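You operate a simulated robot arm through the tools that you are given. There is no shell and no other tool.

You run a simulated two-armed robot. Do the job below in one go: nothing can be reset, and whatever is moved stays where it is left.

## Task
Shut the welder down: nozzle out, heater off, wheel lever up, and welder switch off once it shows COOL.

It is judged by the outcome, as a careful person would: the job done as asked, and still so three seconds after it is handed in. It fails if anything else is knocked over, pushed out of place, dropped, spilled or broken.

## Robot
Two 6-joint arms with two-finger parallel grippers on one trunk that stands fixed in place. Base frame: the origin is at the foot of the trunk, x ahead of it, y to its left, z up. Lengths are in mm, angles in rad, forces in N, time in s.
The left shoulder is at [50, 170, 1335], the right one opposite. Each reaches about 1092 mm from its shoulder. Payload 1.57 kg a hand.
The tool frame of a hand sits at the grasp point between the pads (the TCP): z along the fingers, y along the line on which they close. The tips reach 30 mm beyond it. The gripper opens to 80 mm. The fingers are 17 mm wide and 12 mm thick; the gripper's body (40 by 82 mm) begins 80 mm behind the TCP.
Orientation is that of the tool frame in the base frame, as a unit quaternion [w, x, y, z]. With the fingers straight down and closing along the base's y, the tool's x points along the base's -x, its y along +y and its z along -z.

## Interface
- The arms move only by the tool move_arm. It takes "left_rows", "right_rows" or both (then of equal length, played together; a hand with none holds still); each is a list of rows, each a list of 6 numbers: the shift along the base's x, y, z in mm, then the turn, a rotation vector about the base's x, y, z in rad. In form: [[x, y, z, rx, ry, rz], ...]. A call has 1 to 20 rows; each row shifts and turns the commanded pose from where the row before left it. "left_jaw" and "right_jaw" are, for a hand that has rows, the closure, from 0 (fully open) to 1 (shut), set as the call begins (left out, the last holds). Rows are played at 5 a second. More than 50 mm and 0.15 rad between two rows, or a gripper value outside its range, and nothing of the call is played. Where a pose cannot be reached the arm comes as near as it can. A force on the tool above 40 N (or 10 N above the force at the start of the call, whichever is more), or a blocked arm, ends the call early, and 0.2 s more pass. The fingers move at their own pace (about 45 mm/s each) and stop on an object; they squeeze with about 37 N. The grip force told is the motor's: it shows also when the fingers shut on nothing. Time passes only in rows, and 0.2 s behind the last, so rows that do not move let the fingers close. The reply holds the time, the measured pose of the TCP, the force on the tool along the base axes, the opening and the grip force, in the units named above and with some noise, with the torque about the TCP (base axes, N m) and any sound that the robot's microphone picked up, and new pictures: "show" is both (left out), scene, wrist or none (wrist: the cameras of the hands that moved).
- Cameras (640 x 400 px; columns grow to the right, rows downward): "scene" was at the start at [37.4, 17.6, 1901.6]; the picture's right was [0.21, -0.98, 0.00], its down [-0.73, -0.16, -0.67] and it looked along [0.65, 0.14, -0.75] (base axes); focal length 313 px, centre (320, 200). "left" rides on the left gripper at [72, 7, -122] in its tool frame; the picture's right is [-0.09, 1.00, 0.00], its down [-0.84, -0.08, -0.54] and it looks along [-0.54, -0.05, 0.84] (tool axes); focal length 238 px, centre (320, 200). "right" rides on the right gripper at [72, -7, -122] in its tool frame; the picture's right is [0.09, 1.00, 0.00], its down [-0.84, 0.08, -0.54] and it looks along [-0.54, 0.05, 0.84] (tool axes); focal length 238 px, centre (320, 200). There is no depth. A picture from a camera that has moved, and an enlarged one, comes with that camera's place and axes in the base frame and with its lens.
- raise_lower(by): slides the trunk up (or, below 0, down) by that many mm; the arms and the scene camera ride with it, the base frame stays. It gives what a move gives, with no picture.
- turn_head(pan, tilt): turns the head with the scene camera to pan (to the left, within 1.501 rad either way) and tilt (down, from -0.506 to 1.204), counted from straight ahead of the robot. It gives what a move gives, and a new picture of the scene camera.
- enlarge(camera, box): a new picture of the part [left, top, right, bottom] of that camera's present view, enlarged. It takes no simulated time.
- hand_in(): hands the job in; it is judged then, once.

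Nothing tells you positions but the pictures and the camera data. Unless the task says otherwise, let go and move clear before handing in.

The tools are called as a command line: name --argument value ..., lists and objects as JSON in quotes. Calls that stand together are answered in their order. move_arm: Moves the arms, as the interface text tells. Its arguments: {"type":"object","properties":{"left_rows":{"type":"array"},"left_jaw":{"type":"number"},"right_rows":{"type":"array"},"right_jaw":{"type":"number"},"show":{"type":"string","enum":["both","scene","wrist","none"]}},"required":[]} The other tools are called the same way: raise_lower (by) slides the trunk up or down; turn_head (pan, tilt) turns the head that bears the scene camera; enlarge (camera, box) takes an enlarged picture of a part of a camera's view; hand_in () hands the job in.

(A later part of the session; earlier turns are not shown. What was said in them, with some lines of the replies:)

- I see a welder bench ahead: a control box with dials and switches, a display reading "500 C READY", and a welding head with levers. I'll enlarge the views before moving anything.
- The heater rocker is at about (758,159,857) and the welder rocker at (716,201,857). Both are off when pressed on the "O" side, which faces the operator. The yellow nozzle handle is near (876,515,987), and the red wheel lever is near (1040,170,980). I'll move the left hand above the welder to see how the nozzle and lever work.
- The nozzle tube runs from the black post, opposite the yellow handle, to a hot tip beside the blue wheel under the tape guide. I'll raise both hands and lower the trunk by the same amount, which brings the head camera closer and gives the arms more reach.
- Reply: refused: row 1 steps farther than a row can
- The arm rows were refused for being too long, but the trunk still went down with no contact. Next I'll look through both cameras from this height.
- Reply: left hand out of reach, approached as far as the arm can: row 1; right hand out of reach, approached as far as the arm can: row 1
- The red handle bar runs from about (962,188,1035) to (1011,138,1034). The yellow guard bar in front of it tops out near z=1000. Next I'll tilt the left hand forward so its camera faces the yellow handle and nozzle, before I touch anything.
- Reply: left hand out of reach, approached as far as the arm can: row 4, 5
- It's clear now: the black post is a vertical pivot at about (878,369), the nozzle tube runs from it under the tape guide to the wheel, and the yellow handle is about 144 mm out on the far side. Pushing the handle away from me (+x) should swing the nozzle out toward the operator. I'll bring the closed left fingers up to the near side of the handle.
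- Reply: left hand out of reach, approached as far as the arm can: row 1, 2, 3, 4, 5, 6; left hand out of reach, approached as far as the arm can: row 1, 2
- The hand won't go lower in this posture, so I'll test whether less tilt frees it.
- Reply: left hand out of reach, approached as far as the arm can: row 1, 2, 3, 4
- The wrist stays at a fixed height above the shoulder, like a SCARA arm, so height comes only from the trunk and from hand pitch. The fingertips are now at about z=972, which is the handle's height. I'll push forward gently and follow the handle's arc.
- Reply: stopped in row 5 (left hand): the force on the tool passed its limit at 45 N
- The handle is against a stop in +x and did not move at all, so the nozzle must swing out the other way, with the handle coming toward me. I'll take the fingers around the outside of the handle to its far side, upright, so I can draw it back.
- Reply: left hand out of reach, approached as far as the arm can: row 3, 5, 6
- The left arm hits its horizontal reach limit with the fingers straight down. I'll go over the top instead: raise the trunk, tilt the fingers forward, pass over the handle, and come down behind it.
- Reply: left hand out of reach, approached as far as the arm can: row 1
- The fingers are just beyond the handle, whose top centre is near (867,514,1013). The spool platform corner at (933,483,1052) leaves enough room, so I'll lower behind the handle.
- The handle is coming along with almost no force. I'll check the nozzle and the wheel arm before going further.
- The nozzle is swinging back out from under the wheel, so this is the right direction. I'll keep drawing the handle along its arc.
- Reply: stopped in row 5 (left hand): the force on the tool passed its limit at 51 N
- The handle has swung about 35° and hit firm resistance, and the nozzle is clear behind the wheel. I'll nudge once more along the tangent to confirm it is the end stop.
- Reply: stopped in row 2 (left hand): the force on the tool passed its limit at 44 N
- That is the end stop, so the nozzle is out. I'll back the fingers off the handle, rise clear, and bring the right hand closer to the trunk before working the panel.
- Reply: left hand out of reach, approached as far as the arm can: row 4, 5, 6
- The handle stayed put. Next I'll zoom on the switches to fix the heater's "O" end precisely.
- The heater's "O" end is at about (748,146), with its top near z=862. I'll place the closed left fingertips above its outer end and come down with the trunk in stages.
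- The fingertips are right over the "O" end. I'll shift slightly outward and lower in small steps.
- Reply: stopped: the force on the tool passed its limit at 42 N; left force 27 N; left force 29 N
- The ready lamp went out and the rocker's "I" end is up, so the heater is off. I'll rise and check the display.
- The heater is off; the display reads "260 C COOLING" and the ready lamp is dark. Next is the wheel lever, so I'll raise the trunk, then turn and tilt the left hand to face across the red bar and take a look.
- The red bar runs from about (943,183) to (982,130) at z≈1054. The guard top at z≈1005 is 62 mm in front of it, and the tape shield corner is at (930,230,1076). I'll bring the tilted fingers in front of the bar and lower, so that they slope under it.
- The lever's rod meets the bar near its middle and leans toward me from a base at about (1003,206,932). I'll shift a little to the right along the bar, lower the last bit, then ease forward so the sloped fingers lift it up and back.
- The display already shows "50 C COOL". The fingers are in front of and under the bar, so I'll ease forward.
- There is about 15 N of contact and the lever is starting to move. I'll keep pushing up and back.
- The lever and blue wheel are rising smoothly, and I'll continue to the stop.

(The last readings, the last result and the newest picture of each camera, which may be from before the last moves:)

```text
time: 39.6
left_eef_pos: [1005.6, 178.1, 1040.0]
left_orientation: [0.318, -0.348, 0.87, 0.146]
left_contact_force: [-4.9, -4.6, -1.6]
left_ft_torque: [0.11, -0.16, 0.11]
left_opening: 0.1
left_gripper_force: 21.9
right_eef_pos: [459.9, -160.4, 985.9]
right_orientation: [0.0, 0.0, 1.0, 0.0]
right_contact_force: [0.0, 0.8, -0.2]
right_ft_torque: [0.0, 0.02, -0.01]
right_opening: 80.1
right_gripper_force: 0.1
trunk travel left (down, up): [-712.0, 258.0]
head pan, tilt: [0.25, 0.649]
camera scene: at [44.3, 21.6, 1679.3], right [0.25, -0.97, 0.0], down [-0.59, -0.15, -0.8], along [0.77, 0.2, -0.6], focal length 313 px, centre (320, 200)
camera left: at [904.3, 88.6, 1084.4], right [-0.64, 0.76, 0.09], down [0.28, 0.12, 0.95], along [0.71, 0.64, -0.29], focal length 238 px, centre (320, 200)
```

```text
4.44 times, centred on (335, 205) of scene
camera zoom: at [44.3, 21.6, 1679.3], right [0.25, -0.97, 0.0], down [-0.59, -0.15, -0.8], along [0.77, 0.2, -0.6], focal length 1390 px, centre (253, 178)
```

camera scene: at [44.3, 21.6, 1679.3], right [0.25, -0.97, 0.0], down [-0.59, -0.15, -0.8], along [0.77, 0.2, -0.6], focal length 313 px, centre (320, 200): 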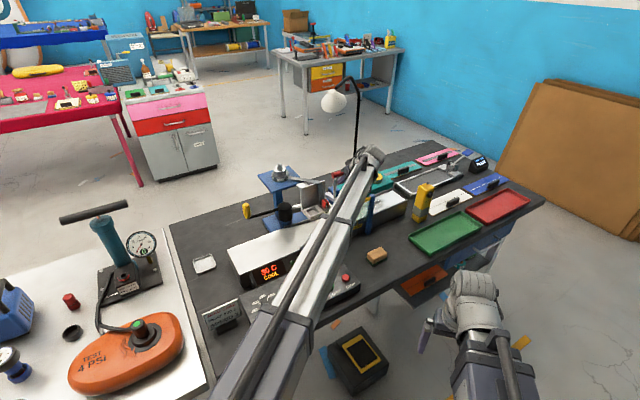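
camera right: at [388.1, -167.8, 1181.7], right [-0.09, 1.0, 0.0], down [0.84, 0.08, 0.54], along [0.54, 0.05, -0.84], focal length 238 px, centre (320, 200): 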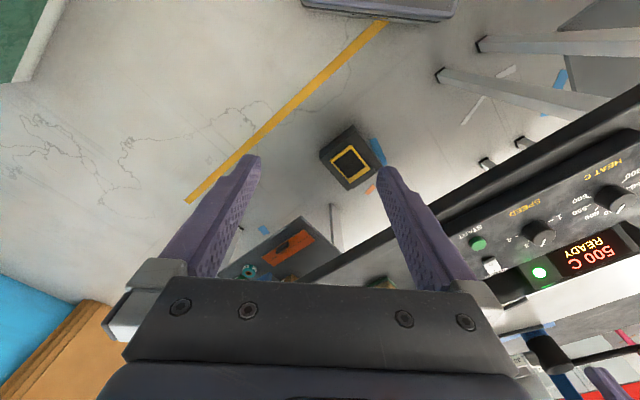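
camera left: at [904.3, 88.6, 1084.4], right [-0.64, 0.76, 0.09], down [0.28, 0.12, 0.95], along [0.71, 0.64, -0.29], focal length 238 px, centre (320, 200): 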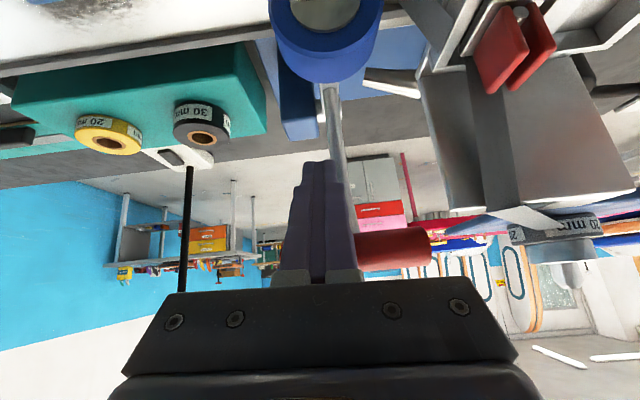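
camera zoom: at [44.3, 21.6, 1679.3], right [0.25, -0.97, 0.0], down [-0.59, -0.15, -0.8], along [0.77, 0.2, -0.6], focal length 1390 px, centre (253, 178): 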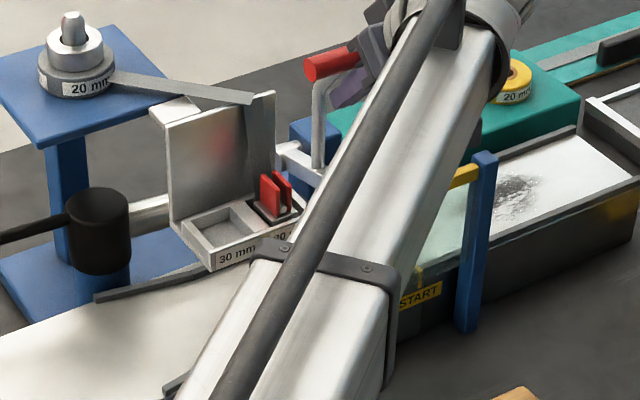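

The bar has slid up close to the finger roots. I'll raise the trunk a little, which also lifts the lever further.

raise_lower --by 20

move_arm --left_rows '[[0, 0, 0, 0, 0, 0]]'

enlarge --camera "scene" --box '[270, 160, 400, 250]'

```text
time: 40.3
left_eef_pos: [1003.9, 178.0, 1060.0]
left_orientation: [0.318, -0.348, 0.87, 0.145]
left_contact_force: [-4.2, -3.4, -0.1]
left_ft_torque: [0.03, -0.09, 0.05]
left_opening: 0.1
left_gripper_force: 21.7
right_eef_pos: [459.1, -160.9, 1007.5]
right_orientation: [0.0, 0.0, 1.0, 0.0]
right_contact_force: [-0.1, 0.5, 0.5]
right_ft_torque: [0.02, 0.02, 0.02]
right_opening: 80.1
right_gripper_force: 0.1
trunk travel left (down, up): [-732.0, 238.0]
head pan, tilt: [0.25, 0.649]
```

```text
time: 40.7
left_eef_pos: [1004.4, 177.5, 1060.3]
left_orientation: [0.317, -0.348, 0.87, 0.145]
left_contact_force: [-3.6, -3.1, -2.0]
left_ft_torque: [0.05, -0.09, 0.1]
left_opening: 0.1
left_gripper_force: 21.9
right_eef_pos: [459.1, -160.4, 1006.5]
right_orientation: [0.0, 0.0, 1.0, 0.0]
right_contact_force: [0.0, -0.2, 0.1]
right_ft_torque: [-0.01, 0.02, -0.02]
right_opening: 80.1
right_gripper_force: 0.2
trunk travel left (down, up): [-732.0, 238.0]
head pan, tilt: [0.25, 0.649]
camera scene: at [44.2, 21.7, 1699.3], right [0.25, -0.97, 0.0], down [-0.59, -0.15, -0.8], along [0.77, 0.2, -0.6], focal length 313 px, centre (320, 200)
camera left: at [904.0, 88.4, 1104.4], right [-0.64, 0.76, 0.09], down [0.28, 0.12, 0.95], along [0.71, 0.64, -0.29], focal length 238 px, centre (320, 200)
```

scene: 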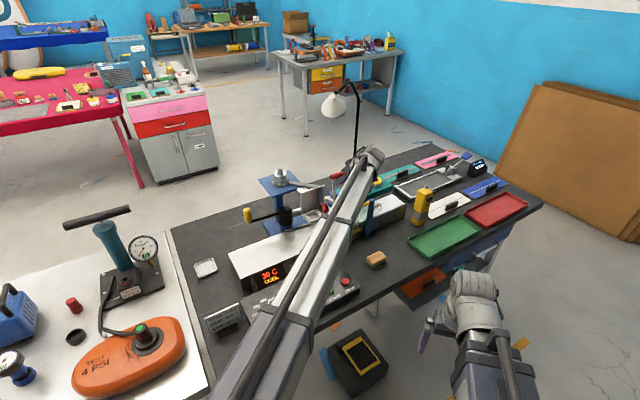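
left: 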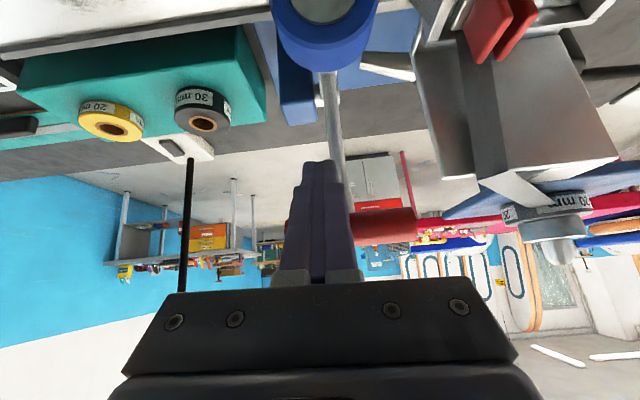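

```text
4.44 times, centred on (335, 205) of scene
camera zoom: at [44.2, 21.7, 1699.3], right [0.25, -0.97, 0.0], down [-0.59, -0.15, -0.8], along [0.77, 0.2, -0.6], focal length 1390 px, centre (253, 178)
```

zoom: 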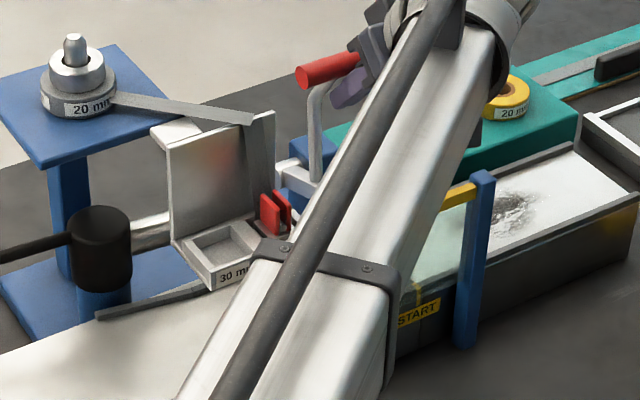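

move_arm --left_rows '[[4, 4, 0, 0, 0, 0], [4, 4, 5, 0, 0, -0.08], [4, 4, 5, 0.05, -0.05, -0.08], [4, 4, 5, 0.05, -0.05, -0.08]]'

enlarge --camera "scene" --box '[270, 160, 400, 250]'

```text
time: 41.7
left_eef_pos: [1018.9, 193.5, 1081.9]
left_orientation: [0.391, -0.23, 0.881, 0.134]
left_contact_force: [-2.7, -0.6, 0.6]
left_ft_torque: [0.02, -0.01, 0.04]
left_opening: 0.0
left_gripper_force: 21.3
left hand out of reach, approached as far as the arm can: row 2, 3, 4
right_eef_pos: [459.7, -160.1, 1006.4]
right_orientation: [0.0, 0.0, 1.0, 0.0]
right_contact_force: [-0.3, -0.2, -0.6]
right_ft_torque: [0.03, 0.02, 0.02]
right_opening: 80.2
right_gripper_force: 0.0
trunk travel left (down, up): [-732.0, 238.0]
head pan, tilt: [0.25, 0.649]
camera scene: at [44.3, 22.1, 1699.4], right [0.25, -0.97, 0.0], down [-0.59, -0.15, -0.8], along [0.77, 0.2, -0.6], focal length 313 px, centre (320, 200)
camera left: at [896.9, 127.5, 1107.2], right [-0.46, 0.88, 0.13], down [0.19, -0.04, 0.98], along [0.87, 0.47, -0.15], focal length 238 px, centre (320, 200)
```

scene: 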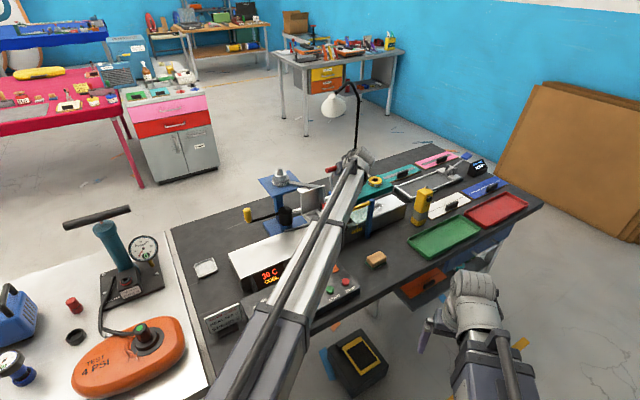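
left: 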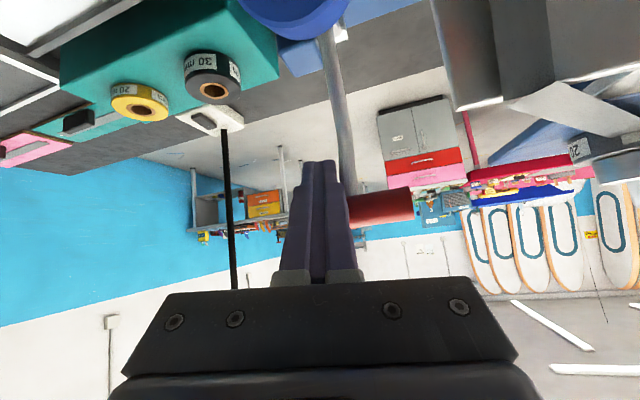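

```text
4.44 times, centred on (335, 205) of scene
camera zoom: at [44.3, 22.1, 1699.4], right [0.25, -0.97, 0.0], down [-0.59, -0.15, -0.8], along [0.77, 0.2, -0.6], focal length 1390 px, centre (253, 178)
```

zoom: 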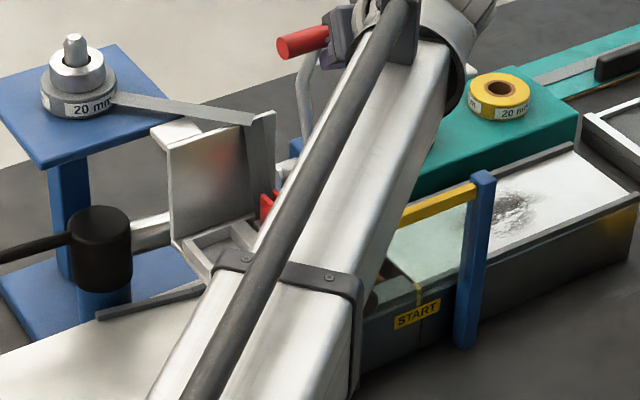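

The handle is still rising with little load, so I'll keep going toward the stop.

move_arm --left_rows '[[4, 4, 0, 0, 0, 0], [4, 4, 0, 0, 0, 0], [4, 4, 0, 0, 0, 0], [4, 4, 0, 0, 0, 0]]'

enlarge --camera "scene" --box '[270, 150, 400, 240]'

```text
time: 42.7
left_eef_pos: [1037.0, 210.5, 1079.5]
left_orientation: [0.391, -0.232, 0.881, 0.135]
left_contact_force: [-0.7, -0.7, 1.1]
left_ft_torque: [0.01, -0.01, 0.02]
left_opening: 0.0
left_gripper_force: 21.1
right_eef_pos: [459.7, -160.7, 1007.1]
right_orientation: [0.0, 0.0, 1.0, 0.0]
right_contact_force: [-0.5, -0.1, -0.1]
right_ft_torque: [0.01, -0.01, -0.04]
right_opening: 79.9
right_gripper_force: 0.0
trunk travel left (down, up): [-732.0, 238.0]
head pan, tilt: [0.25, 0.649]
camera scene: at [44.8, 22.2, 1699.3], right [0.25, -0.97, 0.0], down [-0.59, -0.15, -0.8], along [0.77, 0.2, -0.6], focal length 313 px, centre (320, 200)
camera left: at [914.1, 143.9, 1106.8], right [-0.46, 0.88, 0.12], down [0.19, -0.04, 0.98], along [0.87, 0.47, -0.15], focal length 238 px, centre (320, 200)
```

scene: 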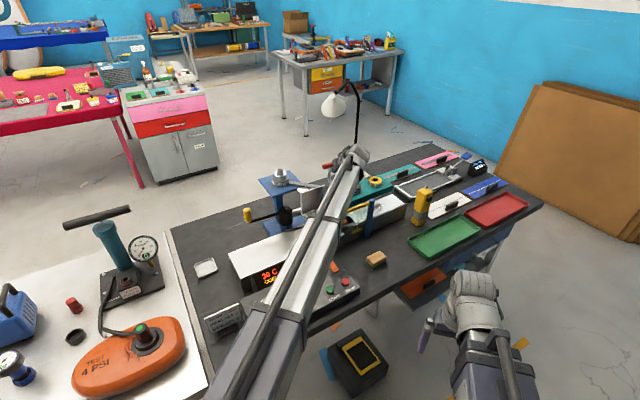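
left: 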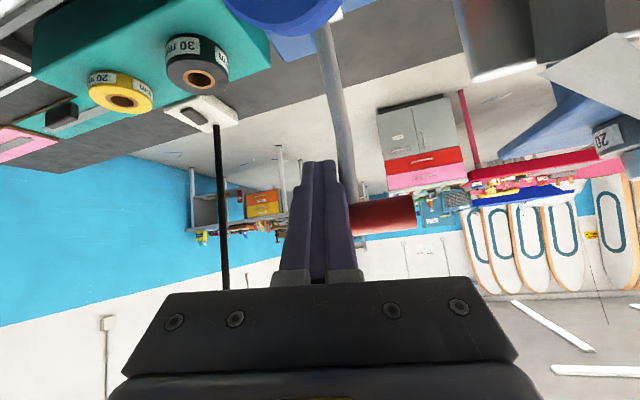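

```text
4.44 times, centred on (335, 195) of scene
camera zoom: at [44.8, 22.2, 1699.3], right [0.25, -0.97, 0.0], down [-0.59, -0.15, -0.8], along [0.77, 0.2, -0.6], focal length 1390 px, centre (253, 222)
```

zoom: 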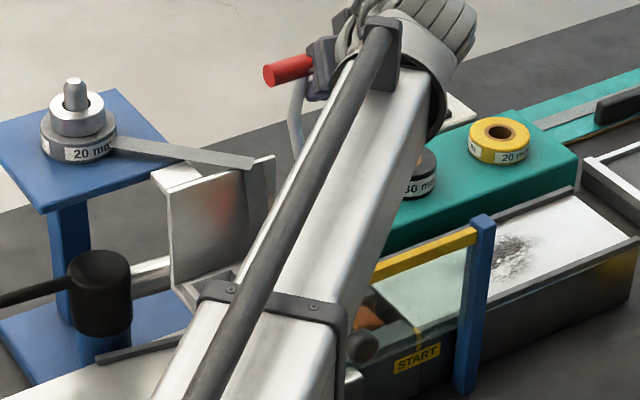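

The lever has turned about 40° and its bar is now almost above the pivot, with almost no load. I'll push on to find the end stop.

move_arm --left_rows '[[4, 4, 2, 0.03, -0.05, -0.03], [4, 4, 2, 0.03, -0.05, -0.03], [4, 4, 2, 0.03, -0.05, -0.03], [4, 4, 2, 0.03, -0.05, -0.03]]'

enlarge --camera "scene" --box '[270, 140, 400, 230]'

```text
time: 43.7
left_eef_pos: [1051.8, 225.6, 1123.1]
left_orientation: [0.496, -0.167, 0.841, 0.139]
left_contact_force: [0.6, 0.2, 0.1]
left_ft_torque: [0.01, -0.02, -0.02]
left_opening: 0.1
left_gripper_force: 21.4
left hand out of reach, approached as far as the arm can: row 1, 2, 3, 4
right_eef_pos: [459.7, -159.6, 1007.2]
right_orientation: [0.0, 0.0, 1.0, -0.001]
right_contact_force: [0.3, -0.3, -0.1]
right_ft_torque: [0.01, 0.01, 0.02]
right_opening: 79.9
right_gripper_force: 0.1
trunk travel left (down, up): [-732.0, 238.0]
head pan, tilt: [0.25, 0.649]
camera scene: at [44.6, 22.2, 1699.3], right [0.25, -0.97, 0.0], down [-0.59, -0.15, -0.8], along [0.77, 0.2, -0.6], focal length 313 px, centre (320, 200)
camera left: at [920.0, 173.5, 1116.4], right [-0.38, 0.91, 0.15], down [-0.02, -0.17, 0.99], along [0.93, 0.37, 0.08], focal length 238 px, centre (320, 200)
```

scene: 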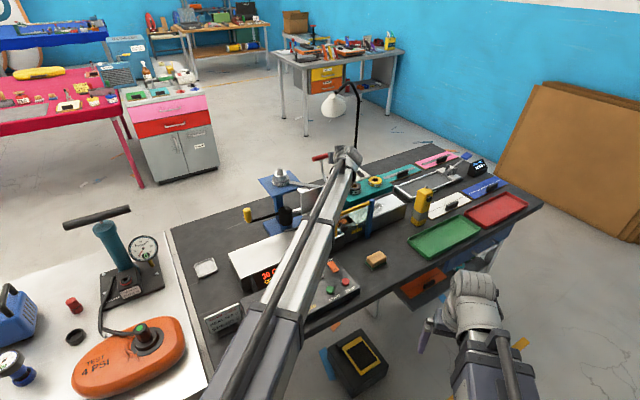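
left: 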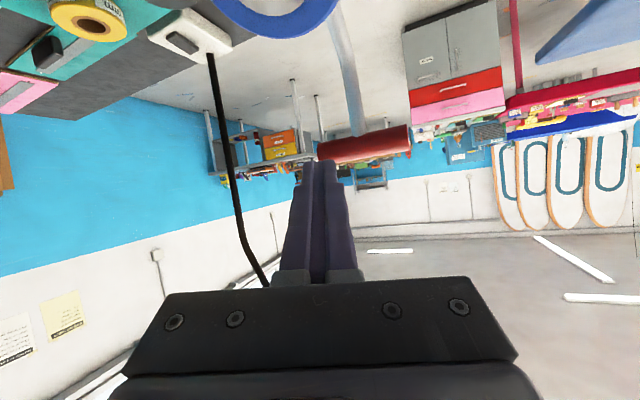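

```text
4.44 times, centred on (335, 185) of scene
camera zoom: at [44.6, 22.2, 1699.3], right [0.25, -0.97, 0.0], down [-0.59, -0.15, -0.8], along [0.77, 0.2, -0.6], focal length 1390 px, centre (253, 267)
```

zoom: 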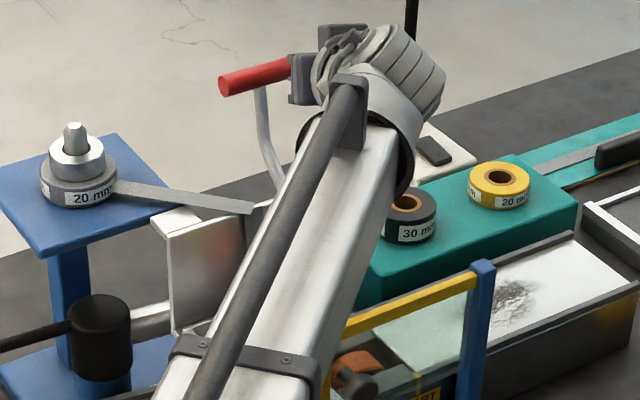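

The lever has gone over centre and rests back, with its bar near (1091,284,1092), clear of my fingertips and with no load. I'll rise and back the left hand away, then check it.

raise_lower --by 40

move_arm --left_rows '[[-30, -25, 0, 0, 0, 0], [-30, -25, 0, 0, 0, 0], [-35, -25, 0, 0, 0, 0], [-40, -10, 0, 0, 0.1, 0], [-40, 0, 0, -0.08, 0.1, 0], [-40, 0, 0, -0.08, 0.1, 0], [-40, 20, 0, -0.05, 0.1, 0], [-30, 30, 0, 0, 0.1, 0]]'

enlarge --camera "scene" --box '[230, 140, 400, 250]'

```text
time: 44.5
left_eef_pos: [1052.5, 227.1, 1163.1]
left_orientation: [0.497, -0.167, 0.84, 0.14]
left_contact_force: [0.2, 0.2, 0.3]
left_ft_torque: [-0.01, 0.03, -0.02]
left_opening: 0.0
left_gripper_force: 21.5
right_eef_pos: [461.3, -160.7, 1047.1]
right_orientation: [0.0, 0.0, 1.0, 0.001]
right_contact_force: [0.2, 0.2, 1.4]
right_ft_torque: [-0.02, 0.01, -0.01]
right_opening: 80.0
right_gripper_force: 0.0
trunk travel left (down, up): [-772.0, 198.0]
head pan, tilt: [0.25, 0.649]
```

```text
time: 46.3
left_eef_pos: [768.9, 190.6, 1079.0]
left_orientation: [0.254, -0.18, 0.946, 0.089]
left_contact_force: [0.4, 0.2, -0.2]
left_ft_torque: [-0.01, 0.01, 0.02]
left_opening: 0.0
left_gripper_force: 20.5
left hand out of reach, approached as far as the arm can: row 4, 5, 6, 7, 8
right_eef_pos: [459.3, -160.7, 1046.9]
right_orientation: [0.0, 0.001, 1.0, -0.001]
right_contact_force: [0.3, 0.9, -0.9]
right_ft_torque: [-0.01, 0.02, 0.02]
right_opening: 80.1
right_gripper_force: 0.0
trunk travel left (down, up): [-772.0, 198.0]
head pan, tilt: [0.25, 0.649]
camera scene: at [44.5, 22.5, 1739.3], right [0.25, -0.97, 0.0], down [-0.59, -0.15, -0.8], along [0.77, 0.2, -0.6], focal length 313 px, centre (320, 200)
camera left: at [652.6, 144.9, 1144.9], right [-0.31, 0.94, 0.12], down [0.46, 0.04, 0.89], along [0.83, 0.33, -0.45], focal length 238 px, centre (320, 200)
```

scene: 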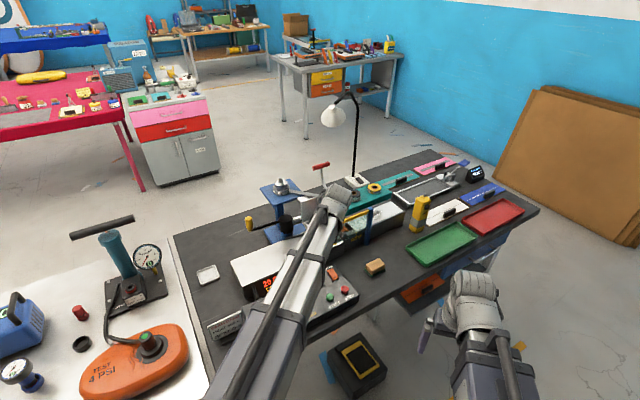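
left: 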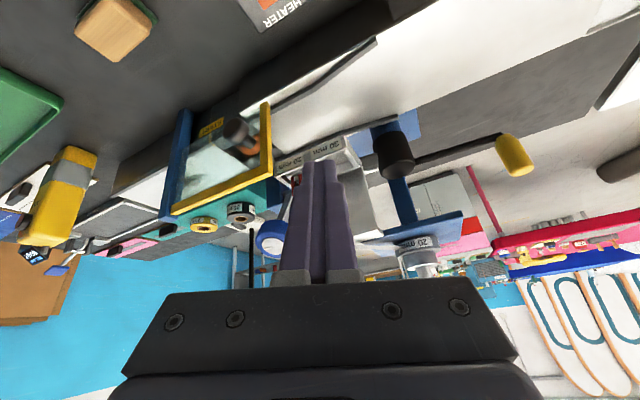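

```text
3.64 times, centred on (315, 195) of scene
camera zoom: at [44.5, 22.5, 1739.3], right [0.25, -0.97, 0.0], down [-0.59, -0.15, -0.8], along [0.77, 0.2, -0.6], focal length 1137 px, centre (338, 218)
```

zoom: 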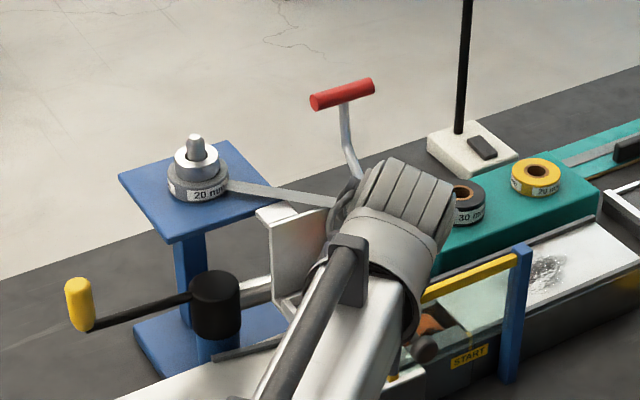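

The lever stands up and back on its own, with the wheel raised. I'll bring the hand upright over the welder rocker's "O" end at about (701,186), then confirm COOL on the display before pressing.

move_arm --left_rows '[[-12, 0, -10, -0.068, 0.118, 0], [-12, 0, -9, -0.068, 0.118, 0], [-12, -1, -7, -0.068, 0.118, 0], [-12, -1, -4, -0.069, 0.119, 0], [-10, -1, 0, 0, 0, -0.125], [-10, -1, 0, 0, 0, -0.125], [0, 0, 0, 0, 0, -0.126]]'

enlarge --camera "scene" --box '[220, 230, 380, 330]'

enlarge --camera "left" --box '[220, 40, 460, 190]'

```text
time: 47.9
left_eef_pos: [699.5, 186.3, 1046.7]
left_orientation: [-0.002, 0.002, 1.0, -0.001]
left_contact_force: [0.5, 0.4, 0.2]
left_ft_torque: [0.02, 0.02, -0.01]
left_opening: 0.3
left_gripper_force: 20.9
left hand out of reach, approached as far as the arm can: row 1
right_eef_pos: [459.0, -160.7, 1046.4]
right_orientation: [-0.001, 0.0, 1.0, 0.0]
right_contact_force: [-0.4, -0.4, 0.2]
right_ft_torque: [0.03, -0.02, 0.0]
right_opening: 79.8
right_gripper_force: 0.1
trunk travel left (down, up): [-772.0, 198.0]
head pan, tilt: [0.25, 0.649]
camera scene: at [44.7, 22.1, 1739.3], right [0.25, -0.97, 0.0], down [-0.59, -0.15, -0.8], along [0.77, 0.2, -0.6], focal length 313 px, centre (320, 200)
camera left: at [626.3, 194.3, 1167.2], right [0.1, 1.0, 0.0], down [0.84, -0.08, 0.54], along [0.54, -0.05, -0.84], focal length 238 px, centre (320, 200)
```

scene: 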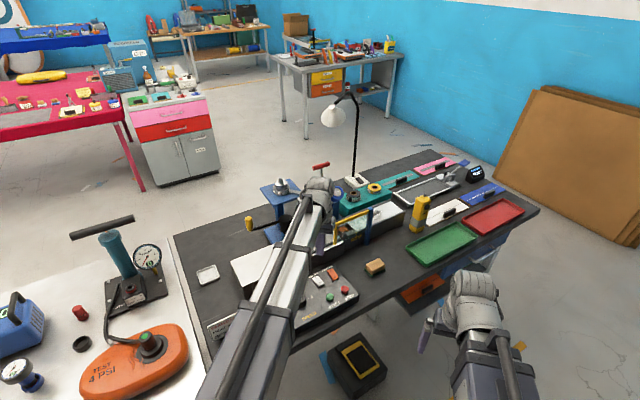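
left: 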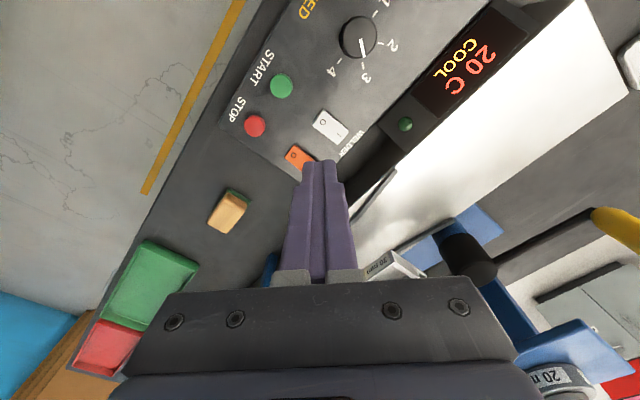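

```text
4.00 times, centred on (300, 280) of scene
camera zoom: at [44.7, 22.1, 1739.3], right [0.25, -0.97, 0.0], down [-0.59, -0.15, -0.8], along [0.77, 0.2, -0.6], focal length 1251 px, centre (400, -120)
```

zoom: 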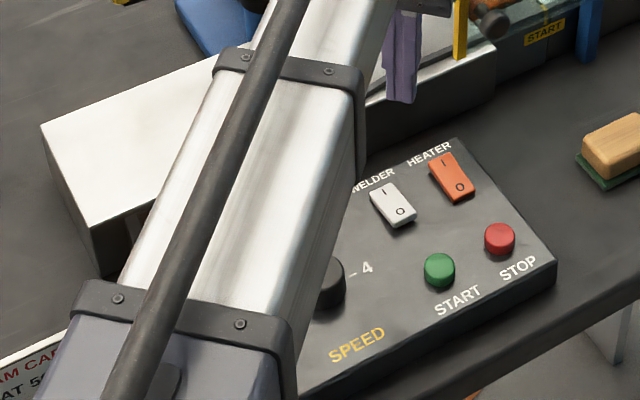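

```text
2.67 times, centred on (340, 115) of left
camera zoom: at [626.3, 194.3, 1167.2], right [0.1, 1.0, 0.0], down [0.84, -0.08, 0.54], along [0.54, -0.05, -0.84], focal length 636 px, centre (267, 427)
```

zoom: 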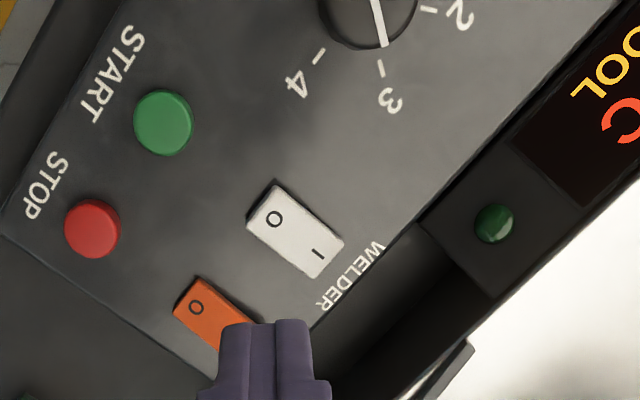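

The display reads "20 C COOL", so I can switch the welder off. The fingertips are over the welder rocker's "O" end, and I'll lower in stages.

raise_lower --by -130

move_arm --left_rows '[[0, 0, 0, 0, 0, 0]]' --show "wrist"

enlarge --camera "left" --box '[220, 60, 460, 210]'

```text
time: 49.5
left_eef_pos: [698.2, 187.0, 915.5]
left_orientation: [0.0, 0.001, 1.0, 0.0]
left_contact_force: [-0.8, 0.2, -0.8]
left_ft_torque: [0.01, 0.03, -0.01]
left_opening: 0.0
left_gripper_force: 21.8
right_eef_pos: [459.9, -160.3, 917.0]
right_orientation: [-0.001, 0.0, 1.0, 0.001]
right_contact_force: [-0.2, 0.3, -0.1]
right_ft_torque: [0.0, 0.01, 0.0]
right_opening: 80.1
right_gripper_force: 0.0
trunk travel left (down, up): [-642.0, 328.0]
head pan, tilt: [0.25, 0.649]
```

```text
time: 49.9
left_eef_pos: [698.7, 186.6, 916.9]
left_orientation: [-0.002, 0.001, 1.0, -0.001]
left_contact_force: [-0.2, 0.4, 0.2]
left_ft_torque: [0.0, 0.0, 0.0]
left_opening: 0.0
left_gripper_force: 21.4
right_eef_pos: [458.8, -160.7, 916.5]
right_orientation: [0.0, 0.0, 1.0, 0.0]
right_contact_force: [-0.4, 0.1, -0.7]
right_ft_torque: [0.02, -0.04, 0.02]
right_opening: 79.9
right_gripper_force: 0.0
trunk travel left (down, up): [-642.0, 328.0]
head pan, tilt: [0.25, 0.649]
camera left: at [626.4, 194.2, 1037.2], right [0.09, 1.0, 0.0], down [0.84, -0.08, 0.54], along [0.54, -0.05, -0.84], focal length 238 px, centre (320, 200)
```

left: 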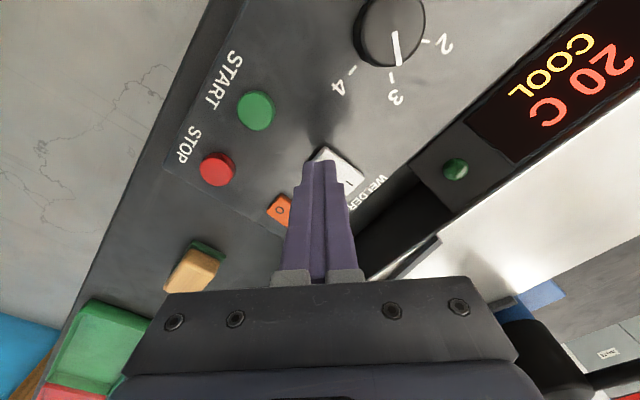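

```text
2.67 times, centred on (340, 135) of left
camera zoom: at [626.4, 194.2, 1037.2], right [0.09, 1.0, 0.0], down [0.84, -0.08, 0.54], along [0.54, -0.05, -0.84], focal length 636 px, centre (267, 373)
```

zoom: 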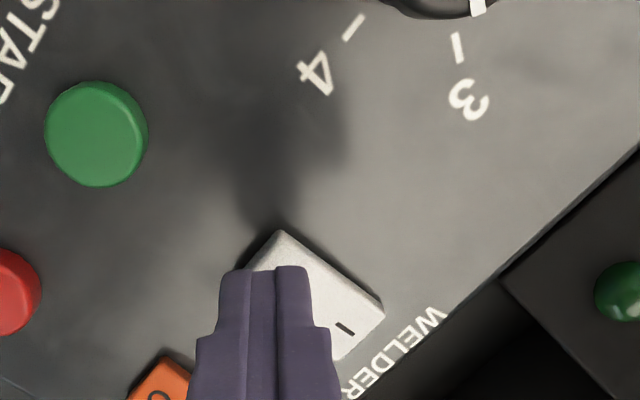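

raise_lower --by -16

raise_lower --by -4

raise_lower --by -4

move_arm --left_rows '[[0, 0, 0, 0, 0, 0]]' --show "wrist"

```text
time: 50.5
left_eef_pos: [698.8, 187.2, 899.6]
left_orientation: [-0.002, 0.001, 1.0, 0.0]
left_contact_force: [-0.3, 0.5, -0.6]
left_ft_torque: [0.01, -0.01, 0.0]
left_opening: 0.1
left_gripper_force: 21.4
right_eef_pos: [460.7, -160.6, 900.9]
right_orientation: [-0.001, 0.0, 1.0, -0.001]
right_contact_force: [0.3, -0.7, 0.5]
right_ft_torque: [0.05, 0.03, 0.01]
right_opening: 79.9
right_gripper_force: 0.0
trunk travel left (down, up): [-626.0, 344.0]
head pan, tilt: [0.25, 0.649]
```

```text
time: 51.1
left_eef_pos: [698.9, 187.9, 897.4]
left_orientation: [-0.001, 0.0, 1.0, 0.0]
left_contact_force: [-0.3, -1.1, 1.1]
left_ft_torque: [-0.03, 0.04, -0.01]
left_opening: 0.0
left_gripper_force: 21.9
right_eef_pos: [459.6, -161.3, 897.1]
right_orientation: [-0.001, 0.0, 1.0, 0.0]
right_contact_force: [0.5, -0.2, -0.4]
right_ft_torque: [0.0, 0.03, 0.05]
right_opening: 80.1
right_gripper_force: 0.1
trunk travel left (down, up): [-622.0, 348.0]
head pan, tilt: [0.25, 0.649]
```

```text
time: 51.6
left_eef_pos: [697.9, 186.6, 892.8]
left_orientation: [0.0, 0.0, 1.0, 0.0]
left_contact_force: [0.1, -1.7, 17.0]
left_ft_torque: [0.08, -0.14, -0.07]
left_opening: 0.0
left_gripper_force: 20.8
right_eef_pos: [458.3, -160.5, 893.6]
right_orientation: [0.0, 0.0, 1.0, 0.001]
right_contact_force: [1.3, 0.4, -0.6]
right_ft_torque: [0.03, -0.03, 0.01]
right_opening: 80.2
right_gripper_force: 0.1
trunk travel left (down, up): [-618.0, 352.0]
head pan, tilt: [0.25, 0.649]
```

```text
time: 52.0
left_eef_pos: [698.5, 186.2, 892.7]
left_orientation: [-0.001, 0.001, 1.0, 0.0]
left_contact_force: [1.4, -3.0, 19.3]
left_ft_torque: [0.12, -0.17, -0.04]
left_opening: 0.3
left_gripper_force: 21.1
right_eef_pos: [459.6, -161.0, 893.5]
right_orientation: [0.0, 0.0, 1.0, 0.0]
right_contact_force: [0.1, 0.6, -0.7]
right_ft_torque: [0.0, -0.02, 0.01]
right_opening: 80.1
right_gripper_force: 0.0
trunk travel left (down, up): [-618.0, 352.0]
head pan, tilt: [0.25, 0.649]
camera left: at [625.4, 193.5, 1014.2], right [0.09, 1.0, 0.0], down [0.84, -0.08, 0.54], along [0.54, -0.05, -0.84], focal length 238 px, centre (320, 200)
```

left: 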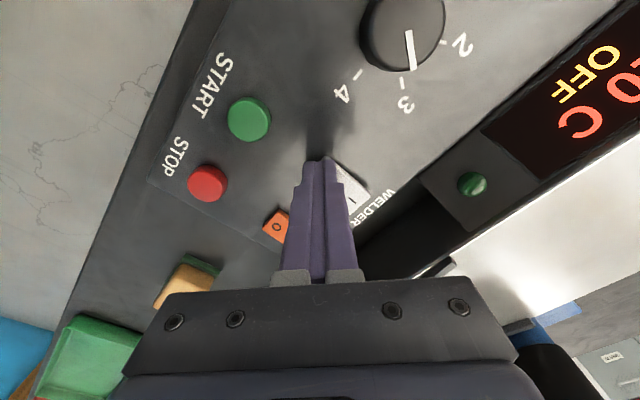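

The display now reads "20 C OFF", so the welder switch has flipped. I'll rise, pull the left hand back out of the way, and do a final check of everything.

raise_lower --by 150

move_arm --left_rows '[[-35, 15, 0, 0, 0, 0], [-35, 15, 0, 0, 0, 0], [-35, 15, 0, 0, 0, 0], [-35, 15, 0, 0, 0, 0], [-35, 15, 0, 0, 0, 0], [-35, 15, 0, 0, 0, 0]]'

enlarge --camera "scene" --box '[220, 150, 420, 320]'

enlarge --camera "scene" --box '[220, 220, 370, 320]'

enlarge --camera "scene" --box '[230, 140, 370, 230]'

```text
time: 53.8
left_eef_pos: [698.8, 187.4, 1041.4]
left_orientation: [-0.001, 0.001, 1.0, 0.0]
left_contact_force: [-0.1, 0.4, -0.4]
left_ft_torque: [0.02, -0.04, -0.02]
left_opening: 0.0
left_gripper_force: 21.7
right_eef_pos: [459.0, -160.6, 1042.2]
right_orientation: [0.0, 0.0, 1.0, 0.0]
right_contact_force: [0.3, -0.5, 1.4]
right_ft_torque: [0.0, 0.03, 0.02]
right_opening: 79.8
right_gripper_force: 0.0
trunk travel left (down, up): [-768.0, 202.0]
head pan, tilt: [0.25, 0.649]
```

```text
time: 55.1
left_eef_pos: [488.5, 277.5, 1042.0]
left_orientation: [-0.001, 0.001, 1.0, -0.001]
left_contact_force: [1.1, 0.2, -0.6]
left_ft_torque: [-0.01, -0.01, 0.01]
left_opening: 0.0
left_gripper_force: 21.5
right_eef_pos: [458.2, -160.5, 1042.6]
right_orientation: [0.0, -0.001, 1.0, -0.001]
right_contact_force: [0.7, 0.7, 0.0]
right_ft_torque: [-0.02, 0.0, -0.03]
right_opening: 80.1
right_gripper_force: 0.1
trunk travel left (down, up): [-768.0, 202.0]
head pan, tilt: [0.25, 0.649]
camera scene: at [43.9, 22.3, 1735.3], right [0.25, -0.97, 0.0], down [-0.59, -0.15, -0.8], along [0.77, 0.2, -0.6], focal length 313 px, centre (320, 200)
camera left: at [416.4, 284.1, 1163.3], right [0.09, 1.0, 0.0], down [0.84, -0.08, 0.54], along [0.54, -0.05, -0.84], focal length 238 px, centre (320, 200)
```

scene: 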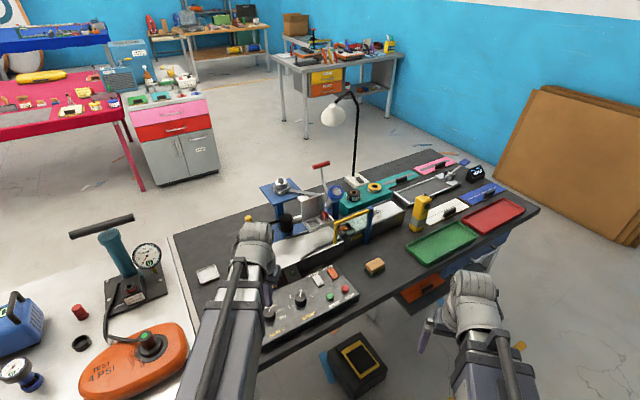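
left: 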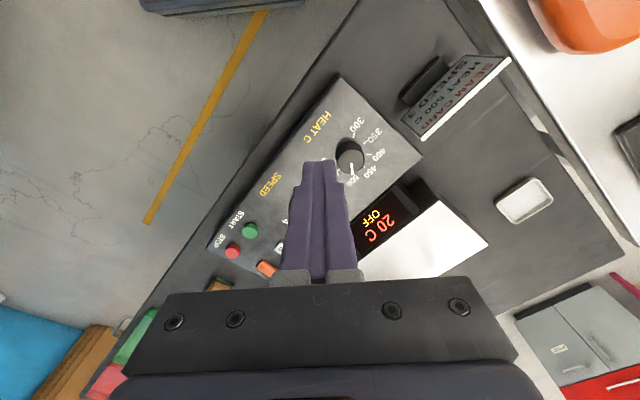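

```text
2.35 times, centred on (320, 235) of scene
camera zoom: at [43.9, 22.3, 1735.3], right [0.25, -0.97, 0.0], down [-0.59, -0.15, -0.8], along [0.77, 0.2, -0.6], focal length 736 px, centre (320, 118)
```

zoom: 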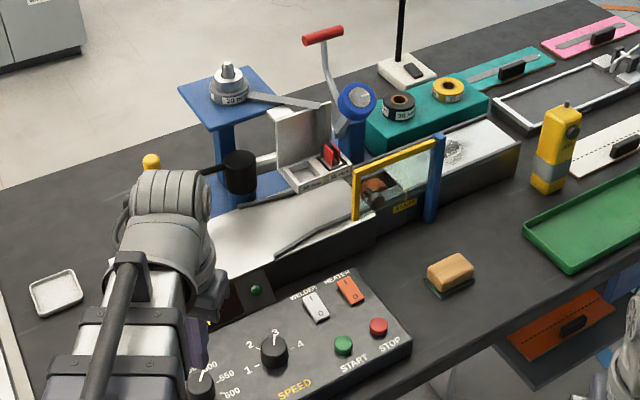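

```text
4.00 times, centred on (295, 270) of scene
camera zoom: at [43.9, 22.3, 1735.3], right [0.25, -0.97, 0.0], down [-0.59, -0.15, -0.8], along [0.77, 0.2, -0.6], focal length 1251 px, centre (420, -80)
```

zoom: 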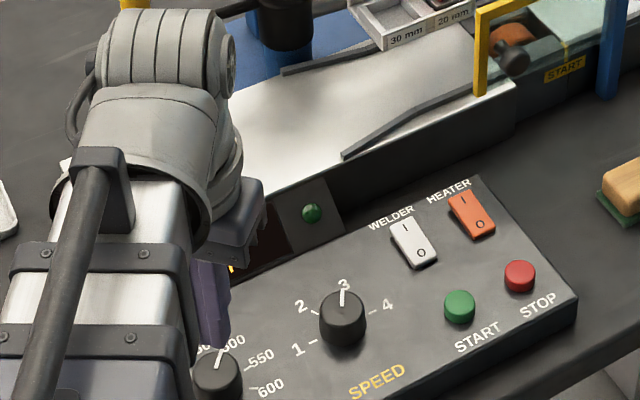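

```text
4.44 times, centred on (300, 185) of scene
camera zoom: at [43.9, 22.3, 1735.3], right [0.25, -0.97, 0.0], down [-0.59, -0.15, -0.8], along [0.77, 0.2, -0.6], focal length 1390 px, centre (409, 267)
```

zoom: 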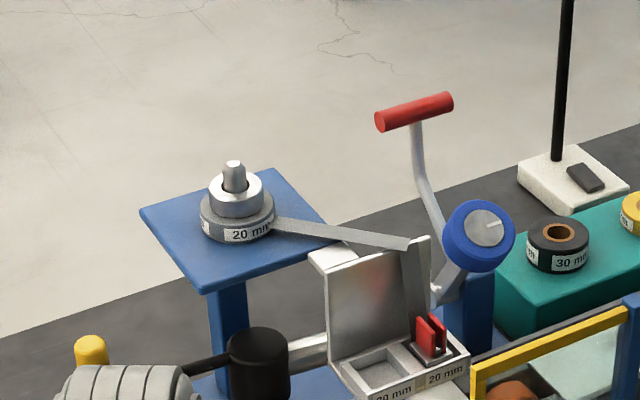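

The lever is up with the wheel lifted, and both rockers are pressed at "O". The display reads "20 C OFF". I'll pull the left arm back a little more so I can see that the nozzle handle hasn't moved.

move_arm --left_rows '[[-30, 10, 0, 0, 0, 0], [-30, 10, 0, 0, 0, 0], [-20, 10, 0, 0, 0, 0]]' --show "none"

enlarge --camera "scene" --box '[220, 155, 380, 265]'

```text
time: 56.0
left_eef_pos: [429.8, 314.7, 1042.0]
left_orientation: [-0.003, 0.0, 1.0, 0.0]
left_contact_force: [0.3, -0.2, -0.6]
left_ft_torque: [0.0, -0.01, 0.02]
left_opening: 0.1
left_gripper_force: 21.3
left hand out of reach, approached as far as the arm can: row 2, 3
right_eef_pos: [460.6, -160.4, 1042.6]
right_orientation: [0.0, 0.0, 1.0, 0.0]
right_contact_force: [0.0, 0.0, -0.4]
right_ft_torque: [0.0, -0.02, -0.01]
right_opening: 80.1
right_gripper_force: 0.0
trunk travel left (down, up): [-768.0, 202.0]
head pan, tilt: [0.25, 0.649]
```

```text
3.64 times, centred on (300, 210) of scene
camera zoom: at [44.3, 22.5, 1735.3], right [0.25, -0.97, 0.0], down [-0.59, -0.15, -0.8], along [0.77, 0.2, -0.6], focal length 1137 px, centre (393, 164)
```

zoom: 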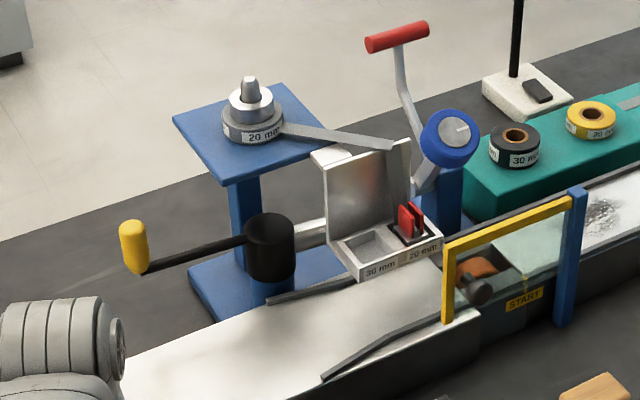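

The nozzle is still swung out, the wheel lever is up, and the heater and welder switches are both off with the display reading OFF. Nothing else has been disturbed and both hands are clear, so I'm handing in.

hand_in

```text
The job is handed in.
```

The welder is shut down and the job is handed in. I don't have the judge's result yet.

- **Nozzle:** it is swung out from under the wheel, with the yellow handle against its end stop. I first pushed the handle the wrong way. It was already against the opposite stop and didn't move, so I swung it the other way.
- **Heater:** the switch is off. The display went from "500 C READY" to "COOLING", and the ready lamp went out.
- **Wheel lever:** it is up. It went over centre and has stayed back on its own, with the blue wheel lifted.
- **Welder switch:** I pressed it only after the display read "20 C COOL". The display then changed to "20 C OFF".

In the last pictures nothing else on the bench had moved, and both hands were clear.
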